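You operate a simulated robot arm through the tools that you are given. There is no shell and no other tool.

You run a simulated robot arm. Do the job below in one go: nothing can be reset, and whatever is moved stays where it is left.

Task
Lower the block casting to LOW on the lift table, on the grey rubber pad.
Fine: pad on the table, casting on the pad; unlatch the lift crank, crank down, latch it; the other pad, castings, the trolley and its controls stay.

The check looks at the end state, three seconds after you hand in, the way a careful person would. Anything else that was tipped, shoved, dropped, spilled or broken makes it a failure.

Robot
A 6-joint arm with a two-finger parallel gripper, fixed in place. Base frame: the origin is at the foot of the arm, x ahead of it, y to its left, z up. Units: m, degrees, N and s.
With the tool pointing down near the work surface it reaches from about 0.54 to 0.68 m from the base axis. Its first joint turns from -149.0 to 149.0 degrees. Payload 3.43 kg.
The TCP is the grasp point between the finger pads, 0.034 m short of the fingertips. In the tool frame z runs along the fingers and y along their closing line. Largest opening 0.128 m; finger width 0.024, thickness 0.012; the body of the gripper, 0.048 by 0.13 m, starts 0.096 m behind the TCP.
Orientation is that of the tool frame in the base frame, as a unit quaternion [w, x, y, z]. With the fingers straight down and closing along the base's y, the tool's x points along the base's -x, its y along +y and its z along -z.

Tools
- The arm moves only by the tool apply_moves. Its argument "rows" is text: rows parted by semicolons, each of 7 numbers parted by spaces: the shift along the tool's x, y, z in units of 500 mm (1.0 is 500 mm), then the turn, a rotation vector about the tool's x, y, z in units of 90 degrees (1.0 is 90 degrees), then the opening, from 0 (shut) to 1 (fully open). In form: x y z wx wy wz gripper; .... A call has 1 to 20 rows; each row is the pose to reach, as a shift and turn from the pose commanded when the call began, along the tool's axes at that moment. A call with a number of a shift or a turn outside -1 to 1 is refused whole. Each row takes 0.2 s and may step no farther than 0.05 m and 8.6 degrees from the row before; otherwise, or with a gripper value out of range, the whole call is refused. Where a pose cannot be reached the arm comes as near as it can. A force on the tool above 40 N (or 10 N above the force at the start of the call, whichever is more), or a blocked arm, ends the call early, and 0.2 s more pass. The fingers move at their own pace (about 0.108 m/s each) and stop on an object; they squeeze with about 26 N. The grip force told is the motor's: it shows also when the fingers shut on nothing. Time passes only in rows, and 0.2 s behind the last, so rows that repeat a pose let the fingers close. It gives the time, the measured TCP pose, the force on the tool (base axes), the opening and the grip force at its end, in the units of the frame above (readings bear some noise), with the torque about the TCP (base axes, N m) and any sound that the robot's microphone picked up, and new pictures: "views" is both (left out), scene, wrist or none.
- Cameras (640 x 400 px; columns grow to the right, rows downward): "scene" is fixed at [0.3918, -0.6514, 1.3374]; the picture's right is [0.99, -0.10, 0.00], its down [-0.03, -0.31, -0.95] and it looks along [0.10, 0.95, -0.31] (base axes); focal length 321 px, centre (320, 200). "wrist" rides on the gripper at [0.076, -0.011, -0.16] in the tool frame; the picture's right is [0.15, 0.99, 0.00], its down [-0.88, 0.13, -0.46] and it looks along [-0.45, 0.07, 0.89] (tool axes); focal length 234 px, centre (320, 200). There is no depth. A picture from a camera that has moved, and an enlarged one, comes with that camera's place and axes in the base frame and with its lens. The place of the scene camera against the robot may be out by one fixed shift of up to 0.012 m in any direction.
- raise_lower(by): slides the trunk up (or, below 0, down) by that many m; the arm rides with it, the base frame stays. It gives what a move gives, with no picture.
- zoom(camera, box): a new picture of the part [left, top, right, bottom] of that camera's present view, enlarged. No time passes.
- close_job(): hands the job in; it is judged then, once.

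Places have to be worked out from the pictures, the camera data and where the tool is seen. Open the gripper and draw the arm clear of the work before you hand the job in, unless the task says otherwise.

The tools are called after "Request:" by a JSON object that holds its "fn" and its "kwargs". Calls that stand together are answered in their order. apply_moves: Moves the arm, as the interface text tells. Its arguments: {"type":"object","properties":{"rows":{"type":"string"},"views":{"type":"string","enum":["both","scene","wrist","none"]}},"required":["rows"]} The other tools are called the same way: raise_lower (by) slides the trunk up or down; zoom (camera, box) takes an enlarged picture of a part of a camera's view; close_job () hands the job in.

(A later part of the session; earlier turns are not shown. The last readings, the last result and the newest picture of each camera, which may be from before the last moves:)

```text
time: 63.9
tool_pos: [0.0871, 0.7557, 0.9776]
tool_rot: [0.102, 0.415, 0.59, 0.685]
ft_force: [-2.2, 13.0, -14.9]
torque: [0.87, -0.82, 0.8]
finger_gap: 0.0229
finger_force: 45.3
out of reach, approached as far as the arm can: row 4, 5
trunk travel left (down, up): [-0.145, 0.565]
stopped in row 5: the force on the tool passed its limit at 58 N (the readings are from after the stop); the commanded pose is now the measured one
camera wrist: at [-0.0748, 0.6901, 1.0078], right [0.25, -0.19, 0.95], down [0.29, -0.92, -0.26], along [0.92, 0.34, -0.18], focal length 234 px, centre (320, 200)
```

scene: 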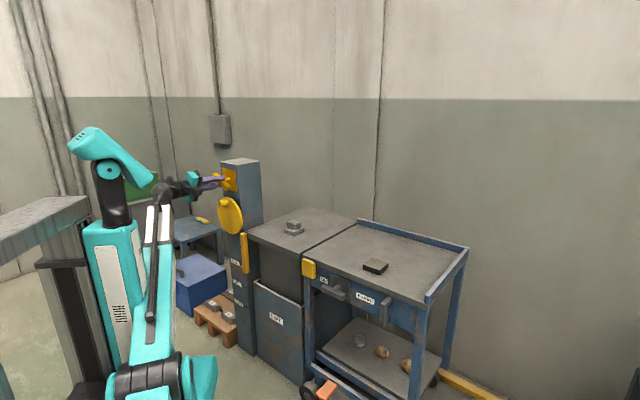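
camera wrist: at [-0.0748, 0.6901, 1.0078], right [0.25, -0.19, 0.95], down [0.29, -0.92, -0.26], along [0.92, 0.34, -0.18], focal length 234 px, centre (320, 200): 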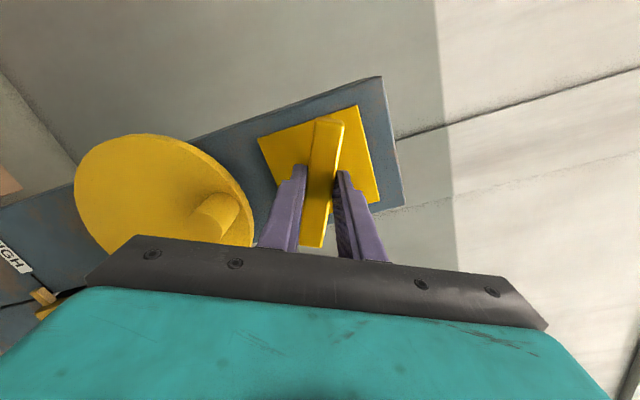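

Clockwise is right, but after about 27° the arm hit its own roll limit (out of reach), not the latch. I release, back off 8 cm and roll the gripper 180° the other way, so that I can regrip the bar with plenty of clockwise travel left.

Request:
{"fn": "apply_moves", "kwargs": {"rows": "0 0 0 0 0 0 0.5; 0 0 0 0 0 0 0.5; 0 0 -0.05 0 0 0 0.5; 0 0 -0.11 0 0 0 0.5; 0 0 -0.16 0 0 0 0.5; 0 0 -0.16 0 0 -0.09 0.5; 0 0 -0.16 0 0 -0.18 0.5; 0 0 -0.16 0 0 -0.27 0.5; 0 0 -0.16 0 0 -0.36 0.5; 0 0 -0.16 0 0 -0.45 0.5; 0 0 -0.16 0 0 -0.54 0.5; 0 0 -0.16 0 0 -0.63 0.5; 0 0 -0.16 0 0 -0.72 0.5; 0 0 -0.16 0 0 -0.81 0.5; 0 0 -0.16 0 0 -0.9 0.5; 0 0 -0.16 0 0 -0.99 0.5; 0 0 -0.16 0 0 -0.99 0.5", "views": "both"}}

```text
time: 67.5
tool_pos: [0.0335, 0.6961, 0.9853]
tool_rot: [0.556, -0.118, 0.71, 0.416]
ft_force: [0.2, -0.4, 0.2]
torque: [-0.04, -0.01, -0.02]
finger_gap: 0.0641
finger_force: 0.1
trunk travel left (down, up): [-0.145, 0.565]
camera wrist: at [-0.0967, 0.594, 0.9179], right [-0.68, 0.66, 0.33], down [-0.08, -0.51, 0.86], along [0.73, 0.55, 0.4], focal length 234 px, centre (320, 200)
```

scene: 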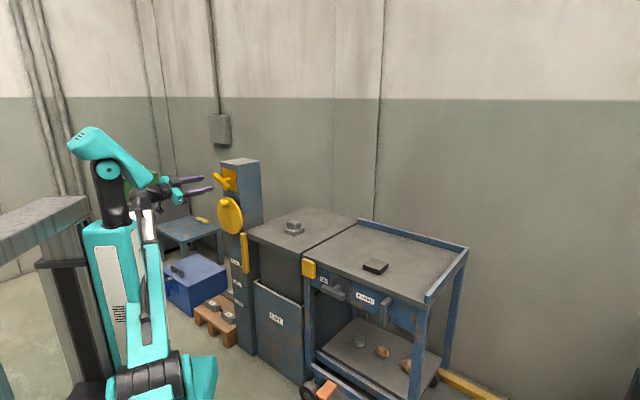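
wrist: 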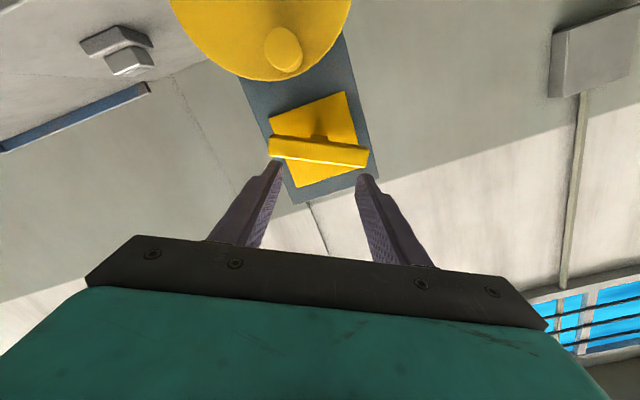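

The handle stays at its 27° turned position, and the gripper is clear. I finish the second quarter of the roll.

Request:
{"fn": "apply_moves", "kwargs": {"rows": "0 0 0 0 0 -0.09 0.5; 0 0 0 0 0 -0.18 0.5; 0 0 0 0 0 -0.27 0.5; 0 0 0 0 0 -0.36 0.5; 0 0 0 0 0 -0.45 0.5; 0 0 0 0 0 -0.54 0.5; 0 0 0 0 0 -0.63 0.5; 0 0 0 0 0 -0.72 0.5; 0 0 0 0 0 -0.81 0.5; 0 0 0 0 0 -0.9 0.5; 0 0 0 0 0 -0.99 0.5; 0 0 0 0 0 -1 0.5; 0 0 0 0 0 -1 0.5", "views": "both"}}

Request:
{"fn": "zoom", "kwargs": {"camera": "scene", "box": [180, 140, 280, 230]}}

Request:
{"fn": "zoom", "kwargs": {"camera": "wrist", "box": [200, 40, 440, 240]}}

```text
time: 70.3
tool_pos: [0.033, 0.6943, 0.9839]
tool_rot: [0.687, -0.586, 0.419, -0.098]
ft_force: [0.1, -0.9, -0.3]
torque: [0.01, 0.04, -0.01]
finger_gap: 0.064
finger_force: 0.2
trunk travel left (down, up): [-0.145, 0.565]
camera wrist: at [-0.0249, 0.5281, 0.9649], right [-0.26, 0.2, -0.94], down [-0.92, 0.26, 0.31], along [0.31, 0.94, 0.12], focal length 234 px, centre (320, 200)
```

scene: 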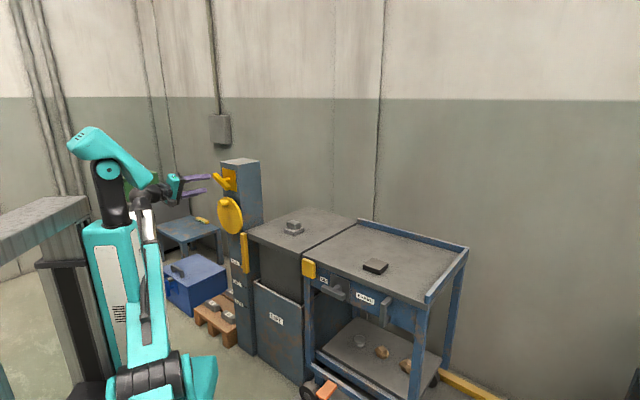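
wrist: 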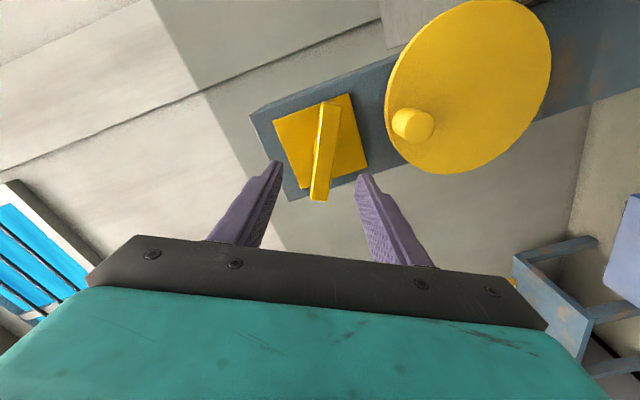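

```text
4.44 times, centred on (230, 185) of scene
camera zoom: at [0.3918, -0.6514, 1.3374], right [0.99, -0.1, 0.0], down [-0.03, -0.31, -0.95], along [0.1, 0.95, -0.31], focal length 1426 px, centre (720, 267)
```

zoom: 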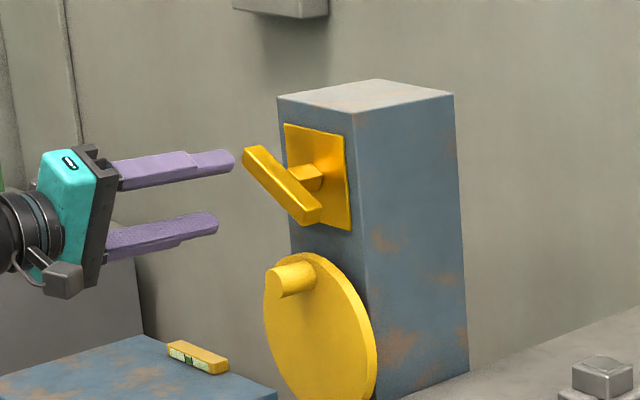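

```text
2.00 times, centred on (320, 140) of wrist
camera zoom: at [-0.0249, 0.5281, 0.9649], right [-0.26, 0.2, -0.94], down [-0.92, 0.26, 0.31], along [0.31, 0.94, 0.12], focal length 468 px, centre (320, 320)
```

zoom: 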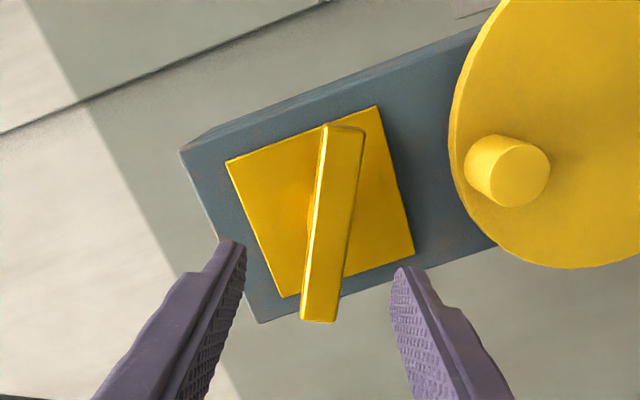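

The handle stands about 27° clockwise, and the gripper is now rolled to match from the other side. I level the tool (2.5°), centre on the latch axis (u -0.472, z 0.9745), advance, and regrip the bar.

Request:
{"fn": "apply_moves", "kwargs": {"rows": "0.0014 0.0126 0.01 0.0282 0.0018 0 0.5; 0.0014 0.0126 0.04 0.0282 0.0018 0 0.5; 0.0014 0.0126 0.08 0.0282 0.0018 0 0.5; 0.0014 0.0126 0.12 0.0282 0.0018 0 0.5; 0.0014 0.0126 0.15 0.0282 0.0018 0 0.5; 0.0014 0.0126 0.17 0.0282 0.0018 0 0.5; 0.0014 0.0126 0.1824 0.0282 0.0018 0 0.5; 0.0014 0.0126 0.1824 0.0282 0.0018 0 0.5; 0.0014 0.0126 0.1824 0.0282 0.0018 0 0; 0.0014 0.0126 0.1824 0.0282 0.0018 0 0; 0.0014 0.0126 0.1824 0.0282 0.0018 0 0", "views": "both"}}

```text
time: 72.7
tool_pos: [0.0956, 0.7631, 0.9751]
tool_rot: [0.7, -0.569, 0.418, -0.108]
ft_force: [5.2, 2.3, 8.2]
torque: [-0.55, 0.55, 0.19]
finger_gap: 0.0219
finger_force: 44.9
trunk travel left (down, up): [-0.145, 0.565]
camera wrist: at [0.0332, 0.598, 0.9505], right [-0.23, 0.23, -0.94], down [-0.92, 0.27, 0.29], along [0.33, 0.93, 0.15], focal length 234 px, centre (320, 200)
```

scene: 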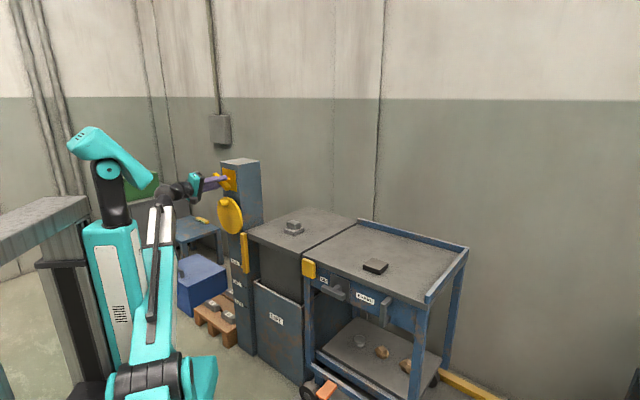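
wrist: 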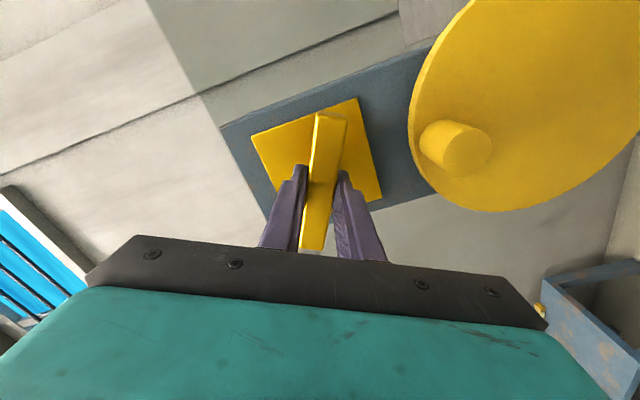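

Firm grip with low side loads. I turn the handle another 31° clockwise and check the torque.

Request:
{"fn": "apply_moves", "kwargs": {"rows": "0 0 0 0 0 0.05 0; 0 0 0 0 0 0.11 0; 0 0 0 0 0 0.17 0; 0 0 0 0 0 0.23 0; 0 0 0 0 0 0.29 0; 0 0 0 0 0 0.35 0; 0 0 0 0 0 0.35 0", "views": "wrist"}}

```text
time: 74.3
tool_pos: [0.0972, 0.7633, 0.9765]
tool_rot: [0.703, -0.433, 0.557, 0.086]
ft_force: [9.1, 14.0, 21.4]
torque: [-0.41, 0.44, 0.37]
finger_gap: 0.022
finger_force: 44.8
trunk travel left (down, up): [-0.145, 0.565]
camera wrist: at [0.0172, 0.6143, 0.9168], right [-0.55, 0.55, -0.63], down [-0.72, 0.07, 0.69], along [0.42, 0.83, 0.36], focal length 234 px, centre (320, 200)
```

wrist: 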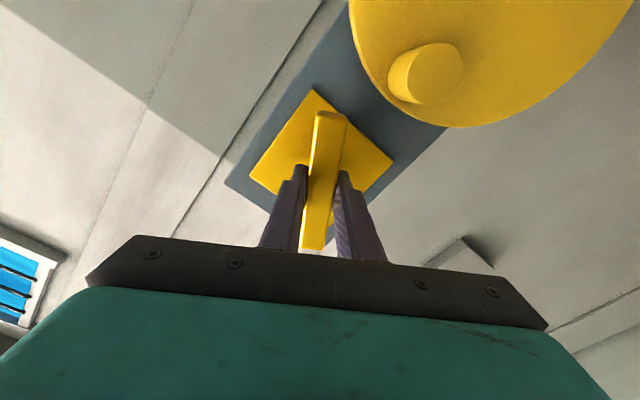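

Turned to about 59° with light torque. I relieve the 21 N vertical load by 1.5 mm and turn the last 30°.

Request:
{"fn": "apply_moves", "kwargs": {"rows": "-0.0026 -0.0016 0.002 0 0 0.04 0; -0.0026 -0.0016 0.002 0 0 0.1 0; -0.0026 -0.0016 0.002 0 0 0.16 0; -0.0026 -0.0016 0.002 0 0 0.22 0; -0.0026 -0.0016 0.002 0 0 0.28 0; -0.0026 -0.0016 0.002 0 0 0.33 0; -0.0026 -0.0016 0.002 0 0 0.345 0; -0.0026 -0.0016 0.002 0 0 0.345 0", "views": "wrist"}}

Request:
{"fn": "zoom", "kwargs": {"camera": "scene", "box": [180, 140, 280, 230]}}

```text
time: 76.1
tool_pos: [0.0961, 0.7616, 0.9768]
tool_rot: [0.654, -0.27, 0.654, 0.27]
ft_force: [5.5, -7.1, 4.1]
torque: [-0.09, -0.27, 0.43]
finger_gap: 0.0218
finger_force: 45.4
trunk travel left (down, up): [-0.145, 0.565]
camera wrist: at [-0.009, 0.6402, 0.901], right [-0.7, 0.7, -0.14], down [-0.41, -0.23, 0.88], along [0.58, 0.67, 0.45], focal length 234 px, centre (320, 200)
```

wrist: 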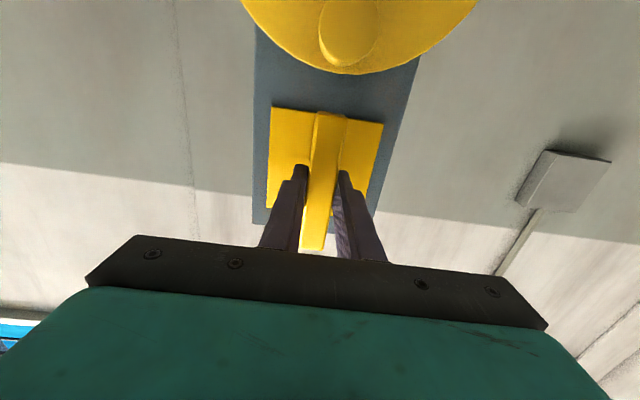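

```text
4.44 times, centred on (230, 185) of scene
camera zoom: at [0.3918, -0.6514, 1.3374], right [0.99, -0.1, 0.0], down [-0.03, -0.31, -0.95], along [0.1, 0.95, -0.31], focal length 1426 px, centre (720, 267)
```

zoom: 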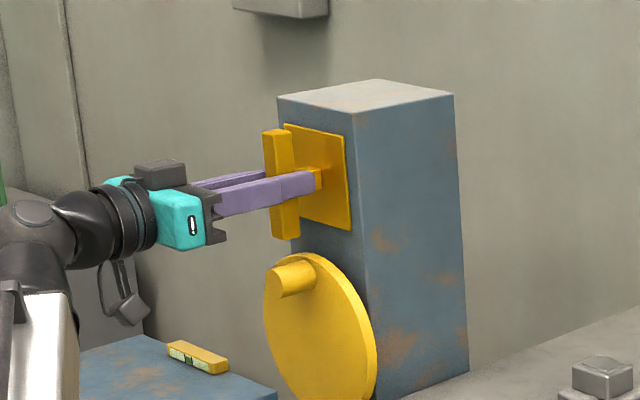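

The handle is now vertical. I test a few degrees further to see whether it has reached its stop.

Request:
{"fn": "apply_moves", "kwargs": {"rows": "0 0 0 0 0 0.03 0; 0 0 0 0 0 0.06 0; 0 0 0 0 0 0.06 0", "views": "none"}}

```text
time: 76.9
tool_pos: [0.0967, 0.762, 0.976]
tool_rot: [0.641, -0.238, 0.665, 0.301]
ft_force: [5.8, -14.3, 2.7]
torque: [-1.17, -1.01, 0.15]
finger_gap: 0.0236
finger_force: 44.9
trunk travel left (down, up): [-0.145, 0.565]
```

Torque rose to about 1.5 N·m with the bar no longer following, so 90° is its stop: the crank is unlatched. I turn back to 90°, release, back out 9 cm and drop to the knob's height (z ≈ 0.876).

Request:
{"fn": "apply_moves", "kwargs": {"rows": "0 0 0 0 0 -0.03 0; 0 0 0 0 0 -0.06 0; 0 0 0 0 0 -0.06 0.5; 0 0 0 0 0 -0.06 0.5; 0 0 -0.04 0 0 -0.06 0.5; 0 0 -0.09 0 0 -0.06 0.5; 0 0 -0.14 0 0 -0.06 0.5; 0 0 -0.184 0 0 -0.06 0.5; 0.05 -0.0045 -0.184 0 0 -0.06 0.5; 0.1 -0.009 -0.184 0 0 -0.06 0.5; 0.15 -0.0135 -0.184 0 0 -0.06 0.5; 0.1984 -0.0178 -0.184 0 0 -0.06 0.5; 0.1984 -0.0178 -0.184 0 0 -0.06 0.5", "views": "both"}}

Request:
{"fn": "zoom", "kwargs": {"camera": "scene", "box": [180, 140, 280, 230]}}

Request:
{"fn": "zoom", "kwargs": {"camera": "wrist", "box": [200, 40, 440, 240]}}

```text
time: 79.7
tool_pos: [0.0302, 0.6963, 0.8773]
tool_rot: [0.654, -0.271, 0.652, 0.272]
ft_force: [0.6, -0.1, -0.5]
torque: [0.03, 0.01, -0.01]
finger_gap: 0.0642
finger_force: 0.1
trunk travel left (down, up): [-0.145, 0.565]
camera wrist: at [-0.0749, 0.5758, 0.8012], right [-0.7, 0.7, -0.15], down [-0.42, -0.23, 0.88], along [0.58, 0.68, 0.45], focal length 234 px, centre (320, 200)
```

scene: 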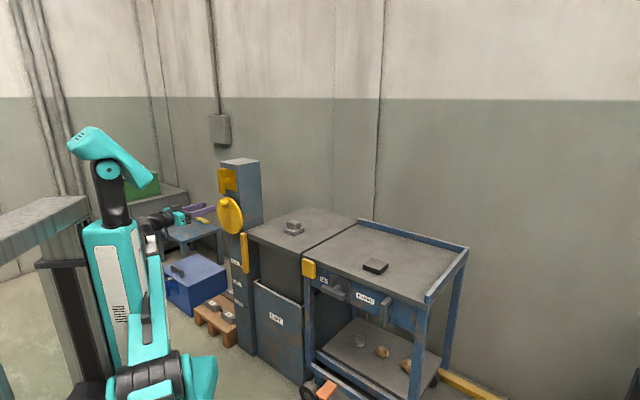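
wrist: 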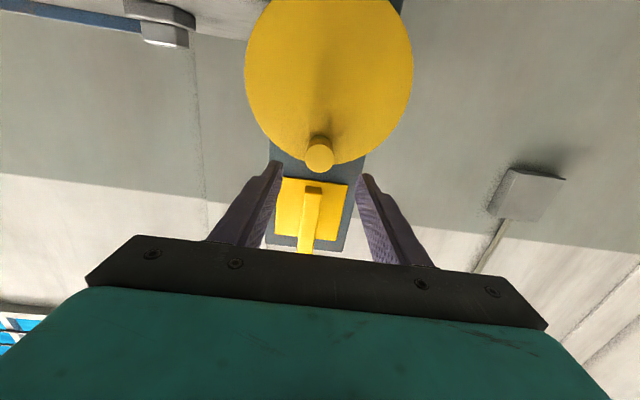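

```text
4.44 times, centred on (230, 185) of scene
camera zoom: at [0.3918, -0.6514, 1.3374], right [0.99, -0.1, 0.0], down [-0.03, -0.31, -0.95], along [0.1, 0.95, -0.31], focal length 1426 px, centre (720, 267)
```

zoom: 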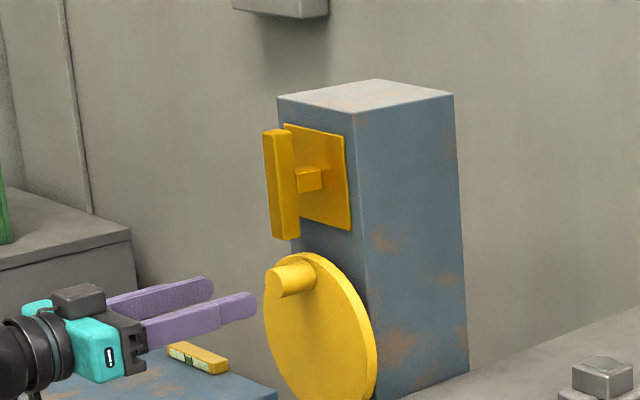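

```text
2.00 times, centred on (320, 140) of wrist
camera zoom: at [-0.0749, 0.5758, 0.8012], right [-0.7, 0.7, -0.15], down [-0.42, -0.23, 0.88], along [0.58, 0.68, 0.45], focal length 468 px, centre (320, 320)
```

zoom: 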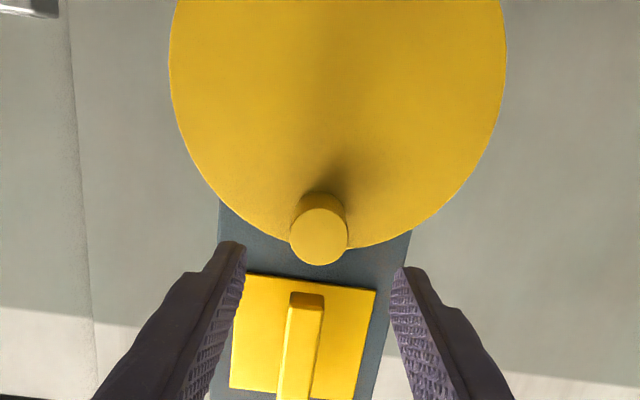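

The knob measures at (u -0.471, z 0.875), dead ahead. I advance 7.8 cm so the tips stop just short of the wheel face, and close on the knob.

Request:
{"fn": "apply_moves", "kwargs": {"rows": "0.003 0 0.04 0 0 0 0.5; 0.003 0 0.08 0 0 0 0.5; 0.003 0 0.11 0 0 0 0.5; 0.003 0 0.135 0 0 0 0.5; 0.003 0 0.148 0 0 0 0.5; 0.003 0 0.156 0 0 0 0.5; 0.003 0 0.156 0 0 0 0.5; 0.003 0 0.156 0 0 0 0; 0.003 0 0.156 0 0 0 0; 0.003 0 0.156 0 0 0 0", "views": "both"}}

Request:
{"fn": "zoom", "kwargs": {"camera": "scene", "box": [180, 160, 280, 250]}}

```text
time: 81.9
tool_pos: [0.0867, 0.7536, 0.8754]
tool_rot: [0.654, -0.269, 0.653, 0.271]
ft_force: [4.8, -8.4, -2.7]
torque: [-0.29, -0.16, 0.75]
finger_gap: 0.0318
finger_force: 44.9
trunk travel left (down, up): [-0.145, 0.565]
camera wrist: at [-0.0184, 0.6319, 0.7997], right [-0.7, 0.7, -0.15], down [-0.42, -0.23, 0.88], along [0.58, 0.67, 0.45], focal length 234 px, centre (320, 200)
```

scene: 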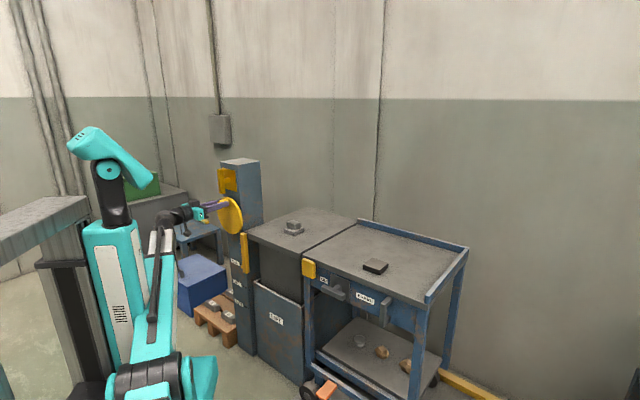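
wrist: 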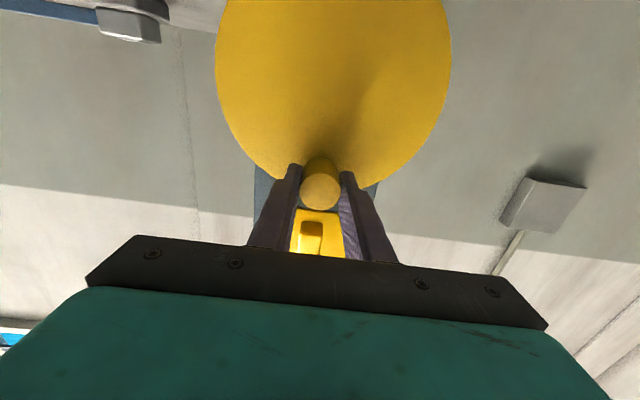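

```text
4.44 times, centred on (230, 205) of scene
camera zoom: at [0.3918, -0.6514, 1.3374], right [0.99, -0.1, 0.0], down [-0.03, -0.31, -0.95], along [0.1, 0.95, -0.31], focal length 1426 px, centre (720, 178)
```

zoom: 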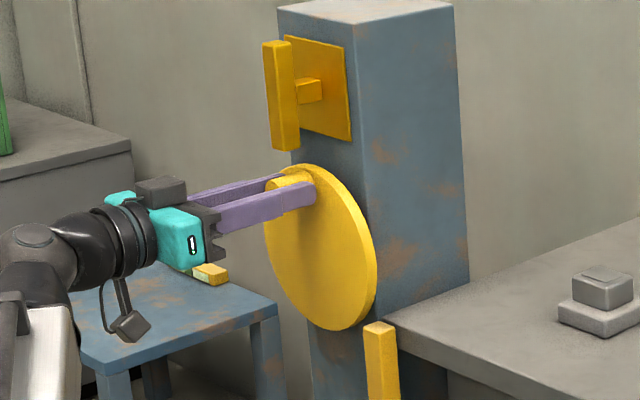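

The knob is held (gap 0.032 m). I try a small clockwise move (10°) around the wheel axis and watch the force and the table.

Request:
{"fn": "apply_moves", "kwargs": {"rows": "0.0002 -0.0058 0 0 0 0 0; 0.0005 -0.0116 0 0 0 0 0; 0.0011 -0.0173 0 0 0 0 0; 0.002 -0.0231 0 0 0 0 0; 0.002 -0.0231 0 0 0 0 0", "views": "both"}}

Request:
{"fn": "zoom", "kwargs": {"camera": "scene", "box": [200, 180, 310, 310]}}

```text
time: 82.7
tool_pos: [0.0885, 0.7535, 0.8761]
tool_rot: [0.654, -0.274, 0.649, 0.275]
ft_force: [-0.1, 10.9, -0.4]
torque: [-0.11, -0.16, -1.2]
finger_gap: 0.0319
finger_force: 44.9
trunk travel left (down, up): [-0.145, 0.565]
stopped in row 3: the force on the tool passed its limit at 44 N (the readings are from after the stop); the commanded pose is now the measured one
camera wrist: at [-0.0157, 0.6294, 0.7991], right [-0.71, 0.69, -0.15], down [-0.41, -0.24, 0.88], along [0.57, 0.68, 0.45], focal length 234 px, centre (320, 200)
```

scene: 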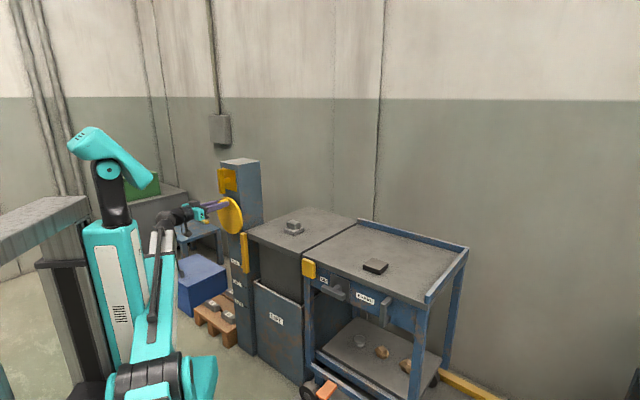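
wrist: 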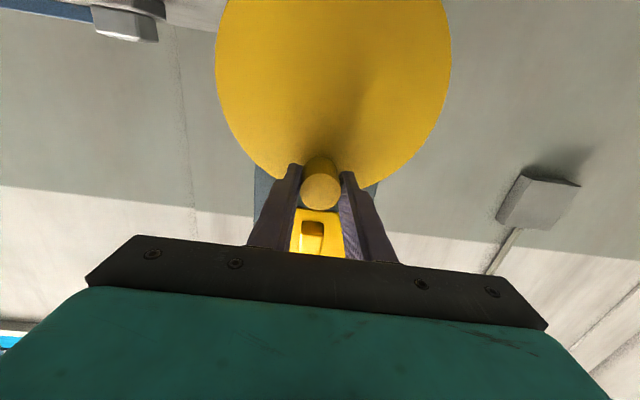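

```text
3.08 times, centred on (255, 245) of scene
camera zoom: at [0.3918, -0.6514, 1.3374], right [0.99, -0.1, 0.0], down [-0.03, -0.31, -0.95], along [0.1, 0.95, -0.31], focal length 987 px, centre (520, 62)
```

zoom: 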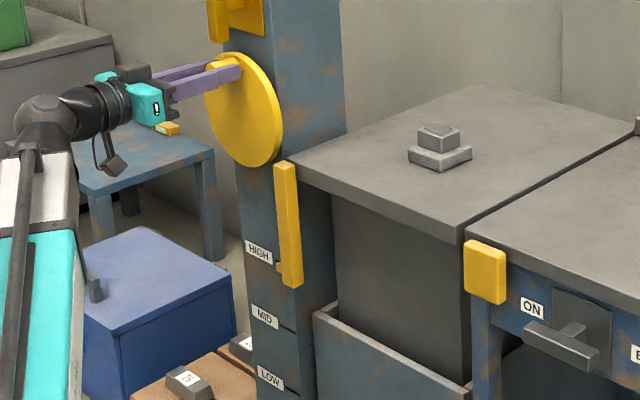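

Clockwise is blocked at once (HIGH is the end of travel that way). I try the same small move counter-clockwise.

Request:
{"fn": "apply_moves", "kwargs": {"rows": "0 0.004 0 0 0 0 0; 0.0003 0.0085 0 0 0 0 0; 0.0007 0.014 0 0 0 0 0; 0.0014 0.0195 0 0 0 0 0; 0.0022 0.025 0 0 0 0 0; 0.0022 0.025 0 0 0 0 0", "views": "both"}}

Request:
{"fn": "zoom", "kwargs": {"camera": "scene", "box": [200, 180, 310, 310]}}

```text
time: 84.1
tool_pos: [0.0812, 0.7592, 0.8766]
tool_rot: [0.655, -0.272, 0.65, 0.275]
ft_force: [11.5, -0.3, 1.0]
torque: [0.13, -0.49, -1.76]
finger_gap: 0.0315
finger_force: 45.2
trunk travel left (down, up): [-0.145, 0.565]
camera wrist: at [-0.023, 0.6368, 0.8001], right [-0.7, 0.69, -0.15], down [-0.42, -0.24, 0.88], along [0.57, 0.68, 0.46], focal length 234 px, centre (320, 200)
```

scene: 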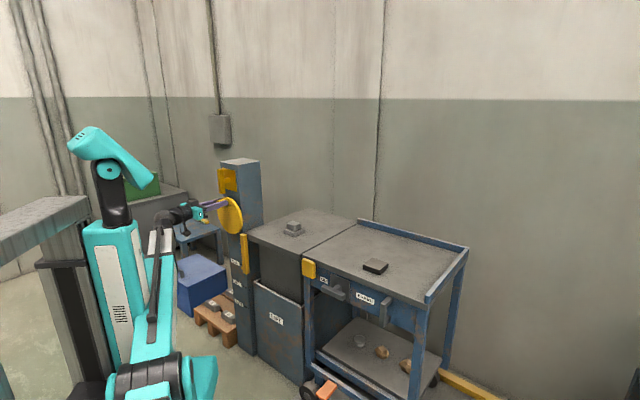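
wrist: 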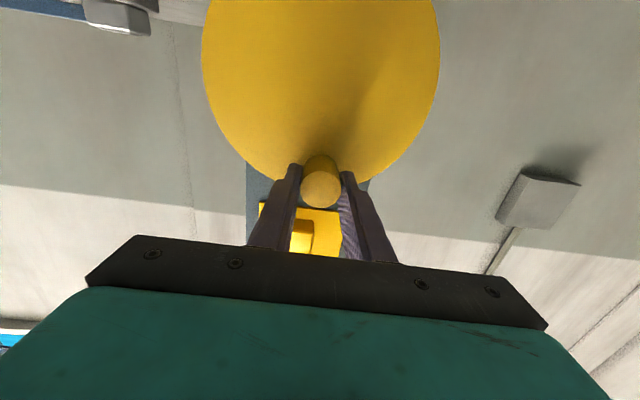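

```text
3.08 times, centred on (255, 245) of scene
camera zoom: at [0.3918, -0.6514, 1.3374], right [0.99, -0.1, 0.0], down [-0.03, -0.31, -0.95], along [0.1, 0.95, -0.31], focal length 987 px, centre (520, 62)
```

zoom: 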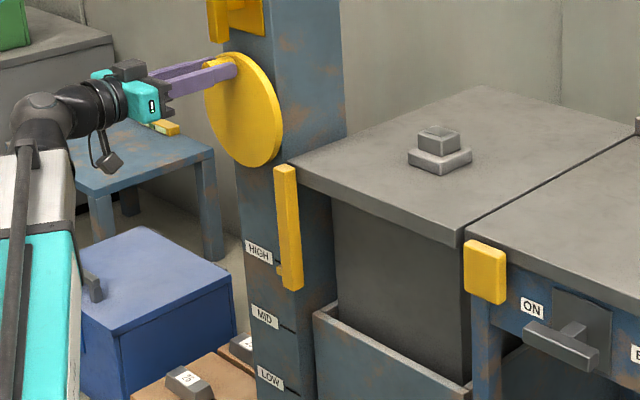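

Counter-clockwise turns freely and the table's pointer dropped slightly, so that is the lowering direction. I follow the arc (centre u -0.472, z 0.809, radius 0.067) up to 45° and check the forces.

Request:
{"fn": "apply_moves", "kwargs": {"rows": "0.0028 0.0133 0 0 0 0 0; 0.0072 0.0266 0 0 0 0 0; 0.0129 0.0394 0 0 0 0 0; 0.0199 0.0516 0 0 0 0 0; 0.0281 0.0629 0 0 0 0 0; 0.0375 0.0733 0 0 0 0 0; 0.0375 0.0733 0 0 0 0 0", "views": "scene"}}

Request:
{"fn": "zoom", "kwargs": {"camera": "scene", "box": [200, 180, 310, 310]}}

```text
time: 85.7
tool_pos: [0.0534, 0.7842, 0.8569]
tool_rot: [0.653, -0.273, 0.65, 0.276]
ft_force: [1.5, -3.4, 0.1]
torque: [0.21, -0.2, -1.47]
finger_gap: 0.031
finger_force: 44.9
trunk travel left (down, up): [-0.145, 0.565]
```

scene: 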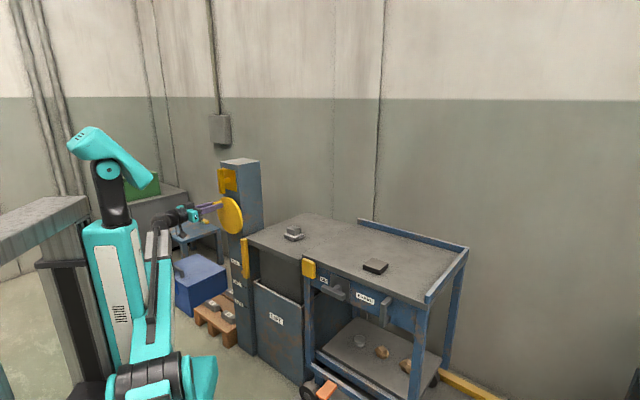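

```text
3.08 times, centred on (255, 245) of scene
camera zoom: at [0.3918, -0.6514, 1.3374], right [0.99, -0.1, 0.0], down [-0.03, -0.31, -0.95], along [0.1, 0.95, -0.31], focal length 987 px, centre (520, 62)
```

zoom: 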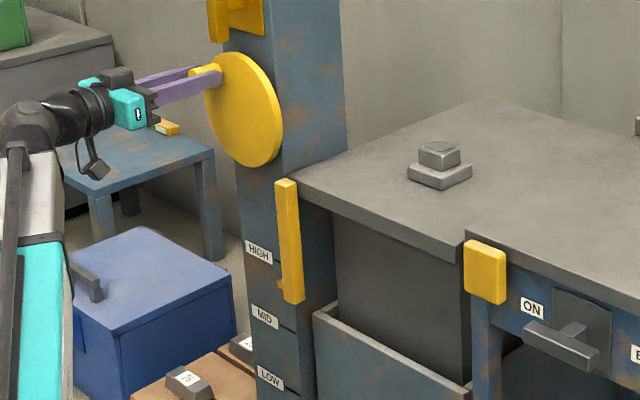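

The table is descending smoothly with only a few newtons, and the mechanism holds itself. The right-hand part of the circle may be too close for the telescoping arm, so I release here, back out, and lower the trunk 0.14 m before regripping.

Request:
{"fn": "apply_moves", "kwargs": {"rows": "0 0 0 0 0 0 0.5; 0 0 0 0 0 0 0.5; 0 0 -0.04 0 0 0 0.5; 0 0 -0.09 0 0 0 0.5; 0 0 -0.14 0 0 0 0.5; 0 0 -0.14 0 0 0 0.5", "views": "scene"}}

Request:
{"fn": "zoom", "kwargs": {"camera": "scene", "box": [200, 180, 310, 310]}}

```text
time: 87.1
tool_pos: [0.0049, 0.7351, 0.8566]
tool_rot: [0.653, -0.273, 0.65, 0.275]
ft_force: [0.6, -0.5, -0.4]
torque: [-0.01, 0.04, 0.0]
finger_gap: 0.0639
finger_force: 0.0
trunk travel left (down, up): [-0.145, 0.565]
```

scene: 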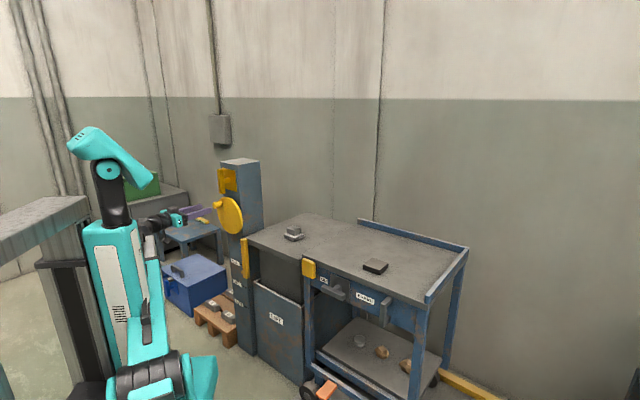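

```text
3.08 times, centred on (255, 245) of scene
camera zoom: at [0.3918, -0.6514, 1.3374], right [0.99, -0.1, 0.0], down [-0.03, -0.31, -0.95], along [0.1, 0.95, -0.31], focal length 987 px, centre (520, 62)
```

zoom: 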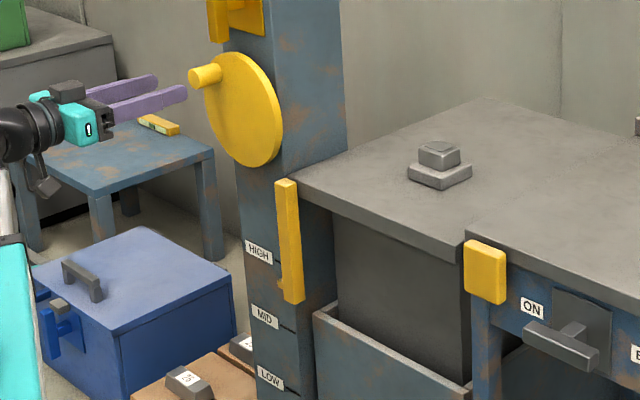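

Nothing moved on release: the crank and table hold. I lower the trunk 0.14 m and then raise the arm by the same amount to return to the knob.

Request:
{"fn": "raise_lower", "kwargs": {"by": -0.14}}

Request:
{"fn": "apply_moves", "kwargs": {"rows": "-0.06 0 0 0 0 0 0.5; -0.14 0 0 0 0 0 0.5; -0.22 0 0 0 0 0 0.5; -0.28 0 0 0 0 0 0.5; -0.28 0 0 0 0 0 0.5", "views": "wrist"}}

Request:
{"fn": "zoom", "kwargs": {"camera": "wrist", "box": [200, 40, 440, 240]}}

```text
time: 88.8
tool_pos: [0.0048, 0.7352, 0.7157]
tool_rot: [0.653, -0.273, 0.65, 0.275]
ft_force: [-0.3, 0.1, 0.3]
torque: [-0.01, 0.0, 0.0]
finger_gap: 0.0638
finger_force: 0.2
trunk travel left (down, up): [-0.005, 0.705]
```

```text
time: 90.0
tool_pos: [0.0015, 0.7357, 0.8559]
tool_rot: [0.653, -0.273, 0.651, 0.275]
ft_force: [2.1, -0.2, 0.3]
torque: [-0.01, -0.01, 0.01]
finger_gap: 0.0641
finger_force: 0.0
trunk travel left (down, up): [-0.005, 0.705]
camera wrist: at [-0.1022, 0.6133, 0.7789], right [-0.71, 0.69, -0.15], down [-0.41, -0.24, 0.88], along [0.57, 0.68, 0.46], focal length 234 px, centre (320, 200)
```

wrist: 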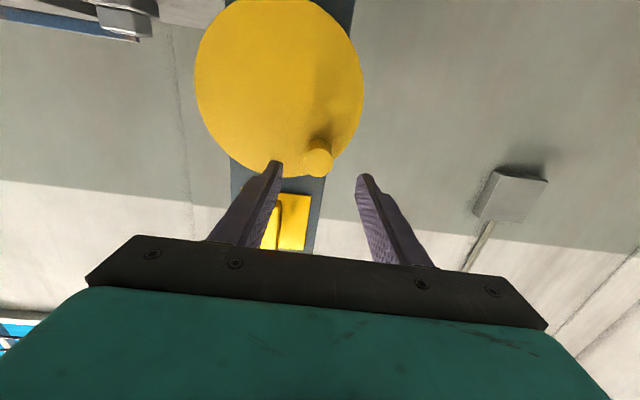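

```text
2.00 times, centred on (320, 140) of wrist
camera zoom: at [-0.1022, 0.6133, 0.7789], right [-0.71, 0.69, -0.15], down [-0.41, -0.24, 0.88], along [0.57, 0.68, 0.46], focal length 468 px, centre (320, 320)
```

zoom: 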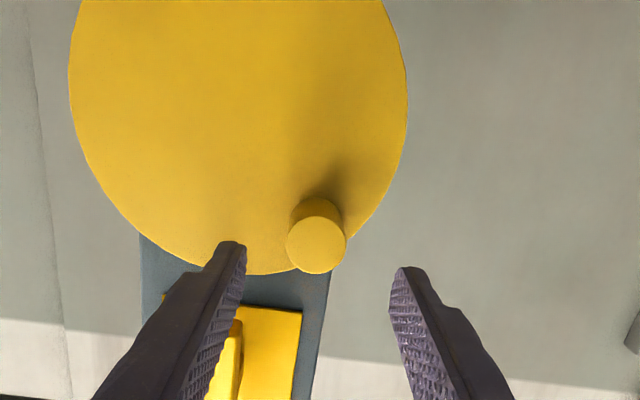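

The knob measures at (u -0.5176, z 0.857), and the TCP is within 2 mm of it. I advance 7.3 cm and regrip.

Request:
{"fn": "apply_moves", "kwargs": {"rows": "-0.002 -0.004 0.04 0 0 0 0.5; -0.002 -0.004 0.08 0 0 0 0.5; -0.002 -0.004 0.11 0 0 0 0.5; -0.002 -0.004 0.13 0 0 0 0.5; -0.002 -0.004 0.1454 0 0 0 0.5; -0.002 -0.004 0.1454 0 0 0 0.5; -0.002 -0.004 0.1454 0 0 0 0; -0.002 -0.004 0.1454 0 0 0 0; -0.002 -0.004 0.1454 0 0 0 0", "views": "wrist"}}

```text
time: 92.0
tool_pos: [0.055, 0.7872, 0.8565]
tool_rot: [0.654, -0.273, 0.65, 0.276]
ft_force: [-6.8, 15.3, 5.2]
torque: [0.22, 0.43, -1.33]
finger_gap: 0.0311
finger_force: 44.5
trunk travel left (down, up): [-0.005, 0.705]
camera wrist: at [-0.0486, 0.6644, 0.7806], right [-0.71, 0.69, -0.15], down [-0.41, -0.24, 0.88], along [0.57, 0.68, 0.46], focal length 234 px, centre (320, 200)
```

wrist: 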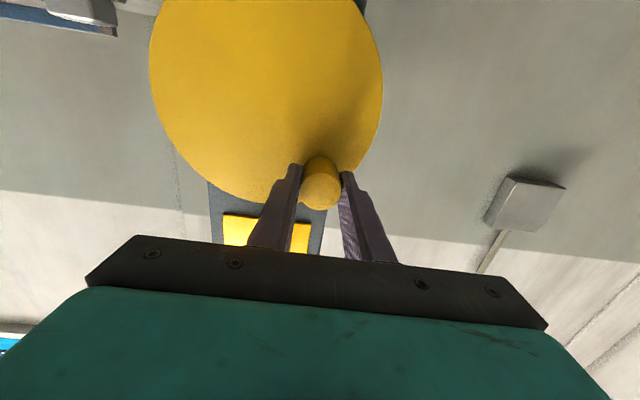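

Regripped. I continue counter-clockwise along the arc from about 44° to 134°.

Request:
{"fn": "apply_moves", "kwargs": {"rows": "0.0103 0.0096 0 0 0 0 0; 0.0234 0.0193 0 0 0 0 0; 0.0376 0.0274 0 0 0 0 0; 0.0528 0.0336 0 0 0 0 0; 0.0685 0.038 0 0 0 0 0; 0.0847 0.0404 0 0 0 0 0; 0.1011 0.0408 0 0 0 0 0; 0.1173 0.0393 0 0 0 0 0; 0.1333 0.0357 0 0 0 0 0; 0.1487 0.0303 0 0 0 0 0; 0.1634 0.023 0 0 0 0 0; 0.177 0.0139 0 0 0 0 0; 0.1895 0.0033 0 0 0 0 0; 0.1895 0.0033 0 0 0 0 0", "views": "scene"}}

Request:
{"fn": "zoom", "kwargs": {"camera": "scene", "box": [200, 180, 310, 310]}}

```text
time: 94.0
tool_pos: [0.0389, 0.8018, 0.79]
tool_rot: [0.65, -0.278, 0.649, 0.28]
ft_force: [-4.1, 8.8, -6.4]
torque: [0.13, -0.53, -1.32]
finger_gap: 0.0321
finger_force: 45.2
trunk travel left (down, up): [-0.005, 0.705]
stopped in row 9: the force on the tool passed its limit at 47 N (the readings are from after the stop); the commanded pose is now the measured one
```

scene: 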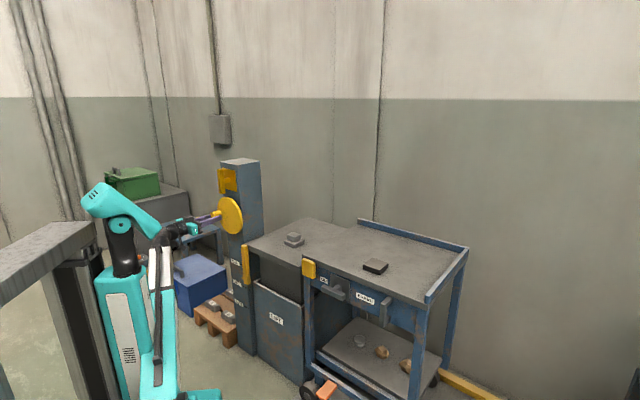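

```text
3.08 times, centred on (255, 245) of scene
camera zoom: at [0.3918, -0.6514, 1.3374], right [0.99, -0.1, 0.0], down [-0.03, -0.31, -0.95], along [0.1, 0.95, -0.31], focal length 987 px, centre (520, 62)
```

zoom: 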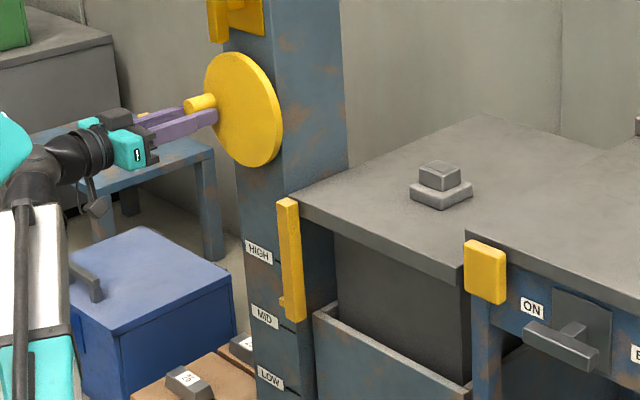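

The scene zoom shows the fingers slid down the knob: at this part of the circle the motion is vertical while the fingers close horizontally. The wheel itself is at roughly 90°. I release, back out, and roll the gripper 90° so that the fingers close vertically, then will roll along with the crank from here.

Request:
{"fn": "apply_moves", "kwargs": {"rows": "0 0 0 0 0 0 0.5; 0 0 0 0 0 0 0.6; 0 0 -0.04 0 0 0 0.6; 0 0 -0.09 0 0 0 0.6; 0 0 -0.14 0 0 0 0.6; 0 0 -0.14 0 0 0.09 0.6; 0 0 -0.14 0 0 0.18 0.6; 0 0 -0.14 0 0 0.27 0.6; 0 0 -0.14 0 0 0.36 0.6; 0 0 -0.14 0 0 0.45 0.6; 0 0 -0.14 0 0 0.54 0.6; 0 0 -0.14 0 0 0.63 0.6; 0 0 -0.14 0 0 0.72 0.6; 0 0 -0.14 0 0 0.81 0.6; 0 0 -0.14 0 0 0.9 0.6; 0 0 -0.14 0 0 0.97 0.6; 0 0 -0.14 0 0 1 0.6; 0 0 -0.14 0 0 1 0.6", "views": "both"}}

Request:
{"fn": "zoom", "kwargs": {"camera": "scene", "box": [200, 180, 310, 310]}}

Request:
{"fn": "zoom", "kwargs": {"camera": "wrist", "box": [200, 40, 440, 240]}}

```text
time: 97.8
tool_pos: [-0.0088, 0.7513, 0.7918]
tool_rot: [0.263, 0.264, 0.654, 0.659]
ft_force: [-0.2, 0.8, -0.4]
torque: [0.01, -0.02, 0.02]
finger_gap: 0.0766
finger_force: 0.1
trunk travel left (down, up): [-0.005, 0.705]
camera wrist: at [-0.1743, 0.6863, 0.7801], right [-0.11, 0.1, 0.99], down [0.32, -0.94, 0.12], along [0.94, 0.33, 0.07], focal length 234 px, centre (320, 200)
```

scene: 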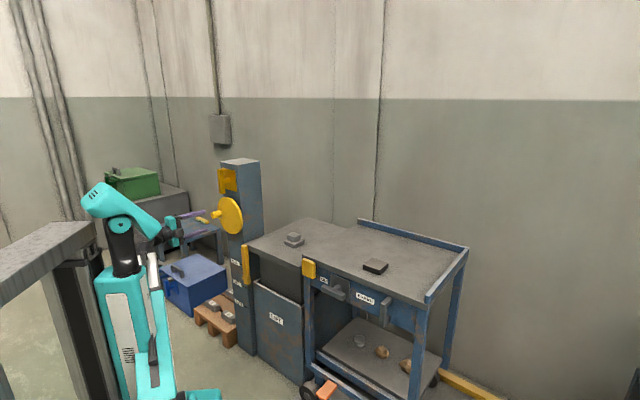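
wrist: 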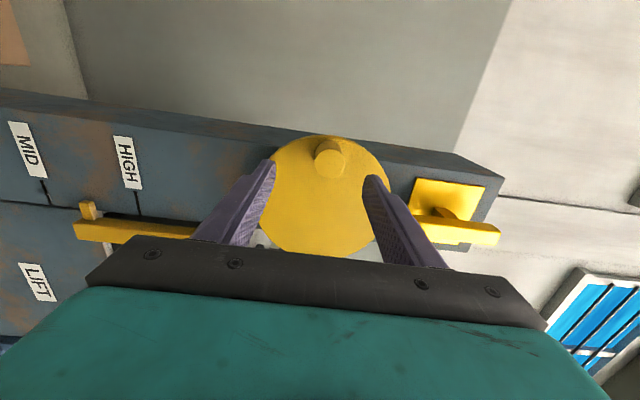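

```text
3.08 times, centred on (255, 245) of scene
camera zoom: at [0.3918, -0.6514, 1.3374], right [0.99, -0.1, 0.0], down [-0.03, -0.31, -0.95], along [0.1, 0.95, -0.31], focal length 987 px, centre (520, 62)
```

zoom: 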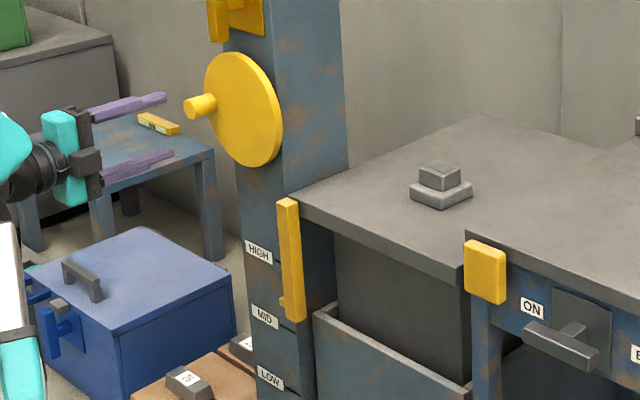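

```text
2.00 times, centred on (320, 140) of wrist
camera zoom: at [-0.1743, 0.6863, 0.7801], right [-0.11, 0.1, 0.99], down [0.32, -0.94, 0.12], along [0.94, 0.33, 0.07], focal length 468 px, centre (320, 320)
```

zoom: 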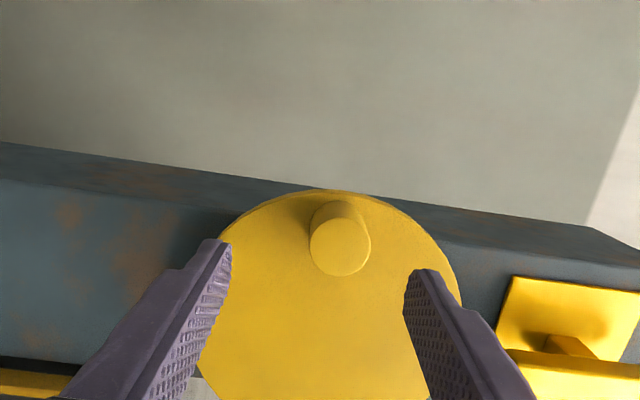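

The knob measures at (u -0.5395, z 0.803), i.e. about 94° round, and the pointer is about halfway from HIGH to MID. With the fingers now closing vertically, I straighten the tool, advance, and grip the knob.

Request:
{"fn": "apply_moves", "kwargs": {"rows": "0.0008 0.022 0.01 0.0033 -0.0141 0 0.6; 0.0008 0.022 0.05 0.0033 -0.0141 0 0.6; 0.0008 0.022 0.09 0.0033 -0.0141 0 0.6; 0.0008 0.022 0.12 0.0033 -0.0141 0 0.6; 0.0008 0.022 0.139 0.0033 -0.0141 0 0.6; 0.0008 0.022 0.139 0.0033 -0.0141 0 0.6; 0.0008 0.022 0.139 0.0033 -0.0141 0 0; 0.0008 0.022 0.139 0.0033 -0.0141 0 0; 0.0008 0.022 0.139 0.0033 -0.0141 0 0", "views": "wrist"}}

Request:
{"fn": "zoom", "kwargs": {"camera": "scene", "box": [180, 160, 280, 250]}}

```text
time: 99.8
tool_pos: [0.0385, 0.8014, 0.802]
tool_rot: [0.269, 0.271, 0.654, 0.653]
ft_force: [1.0, -1.2, -4.5]
torque: [0.61, -0.47, 0.16]
finger_gap: 0.0316
finger_force: 45.1
trunk travel left (down, up): [-0.005, 0.705]
camera wrist: at [-0.1286, 0.7407, 0.7914], right [-0.1, 0.1, 0.99], down [0.3, -0.94, 0.13], along [0.95, 0.31, 0.06], focal length 234 px, centre (320, 200)
```

wrist: 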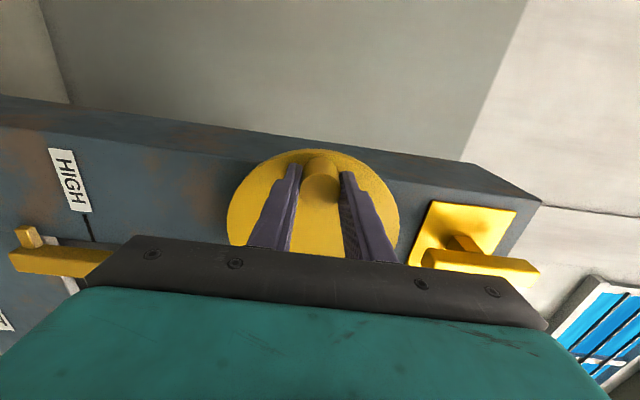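

```text
4.44 times, centred on (230, 205) of scene
camera zoom: at [0.3918, -0.6514, 1.3374], right [0.99, -0.1, 0.0], down [-0.03, -0.31, -0.95], along [0.1, 0.95, -0.31], focal length 1426 px, centre (720, 178)
```

zoom: 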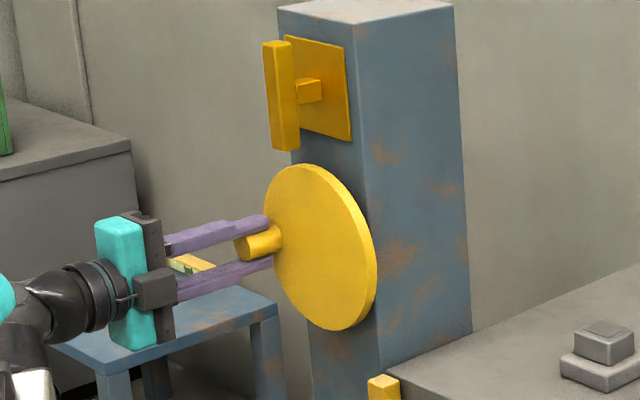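

Good centred grip with small forces. I now crank counter-clockwise 42°, rolling the gripper together with the wheel.

Request:
{"fn": "apply_moves", "kwargs": {"rows": "-0.0024 -0.0165 0 0 0 -0.0778 0; -0.0067 -0.0326 0 0 0 -0.1556 0; -0.013 -0.048 0 0 0 -0.2333 0; -0.0211 -0.0626 0 0 0 -0.3111 0; -0.0309 -0.076 0 0 0 -0.3889 0; -0.0423 -0.0882 0 0 0 -0.4667 0; -0.0423 -0.0882 0 0 0 -0.4667 0", "views": "scene"}}

Request:
{"fn": "zoom", "kwargs": {"camera": "scene", "box": [200, 180, 310, 310]}}

```text
time: 101.3
tool_pos: [0.0522, 0.7856, 0.7559]
tool_rot: [0.486, 0.017, 0.708, 0.512]
ft_force: [-9.4, 4.9, -10.5]
torque: [0.15, -0.12, 1.39]
finger_gap: 0.0313
finger_force: 44.5
trunk travel left (down, up): [-0.005, 0.705]
```

scene: 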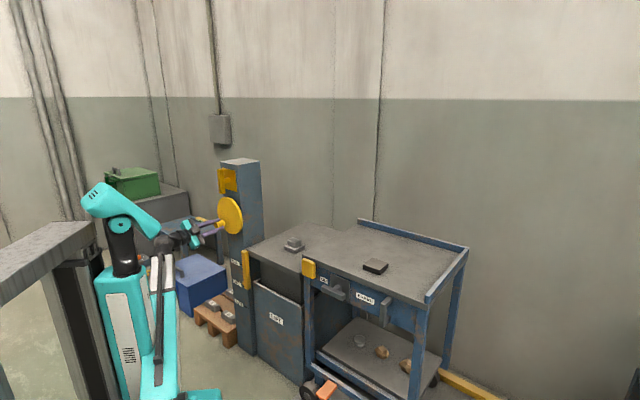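

```text
3.08 times, centred on (255, 245) of scene
camera zoom: at [0.3918, -0.6514, 1.3374], right [0.99, -0.1, 0.0], down [-0.03, -0.31, -0.95], along [0.1, 0.95, -0.31], focal length 987 px, centre (520, 62)
```

zoom: 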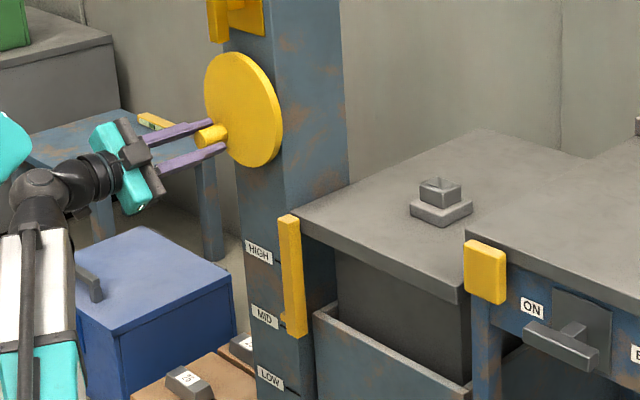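

The crank follows well and the table is near MID. A 14 N outward load says my circle is about 1 mm tight, so I widen it slightly and continue another 56°.

Request:
{"fn": "apply_moves", "kwargs": {"rows": "-0.0006 -0.0169 0 0 0 -0.0778 0; -0.0053 -0.0333 0 0 0 -0.1556 0; -0.0119 -0.0491 0 0 0 -0.2333 0; -0.0204 -0.0639 0 0 0 -0.3111 0; -0.0307 -0.0776 0 0 0 -0.3889 0; -0.0425 -0.0899 0 0 0 -0.4667 0; -0.0558 -0.1007 0 0 0 -0.5444 0; -0.0702 -0.1098 0 0 0 -0.6222 0; -0.0702 -0.1098 0 0 0 -0.6222 0", "views": "both"}}

Request:
{"fn": "zoom", "kwargs": {"camera": "scene", "box": [200, 180, 310, 310]}}

```text
time: 103.3
tool_pos: [0.0988, 0.7407, 0.7386]
tool_rot: [0.669, -0.314, 0.635, 0.223]
ft_force: [-7.5, -19.9, -24.8]
torque: [-0.47, 0.59, 0.52]
finger_gap: 0.0315
finger_force: 45.6
trunk travel left (down, up): [-0.005, 0.705]
camera wrist: at [0.0004, 0.6119, 0.6671], right [-0.68, 0.68, -0.28], down [-0.5, -0.14, 0.86], along [0.54, 0.72, 0.43], focal length 234 px, centre (320, 200)
```

scene: 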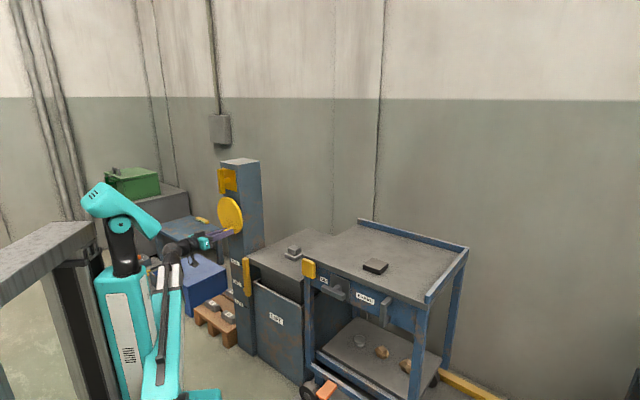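
wrist: 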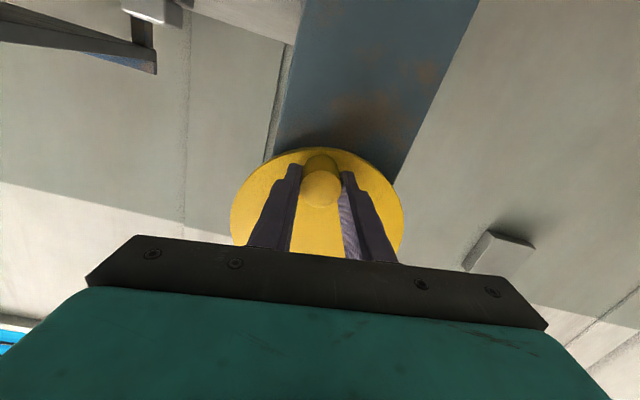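

```text
3.08 times, centred on (255, 245) of scene
camera zoom: at [0.3918, -0.6514, 1.3374], right [0.99, -0.1, 0.0], down [-0.03, -0.31, -0.95], along [0.1, 0.95, -0.31], focal length 987 px, centre (520, 62)
```

zoom: 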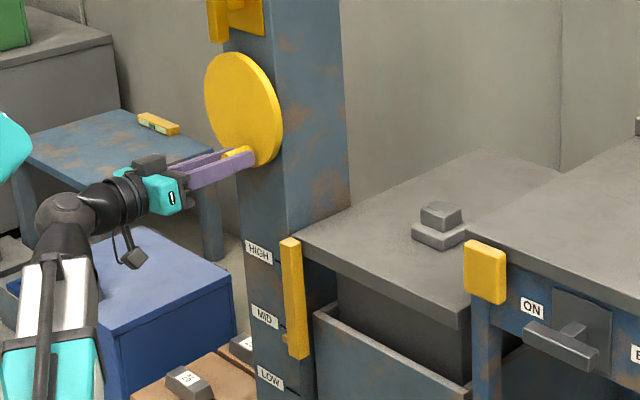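

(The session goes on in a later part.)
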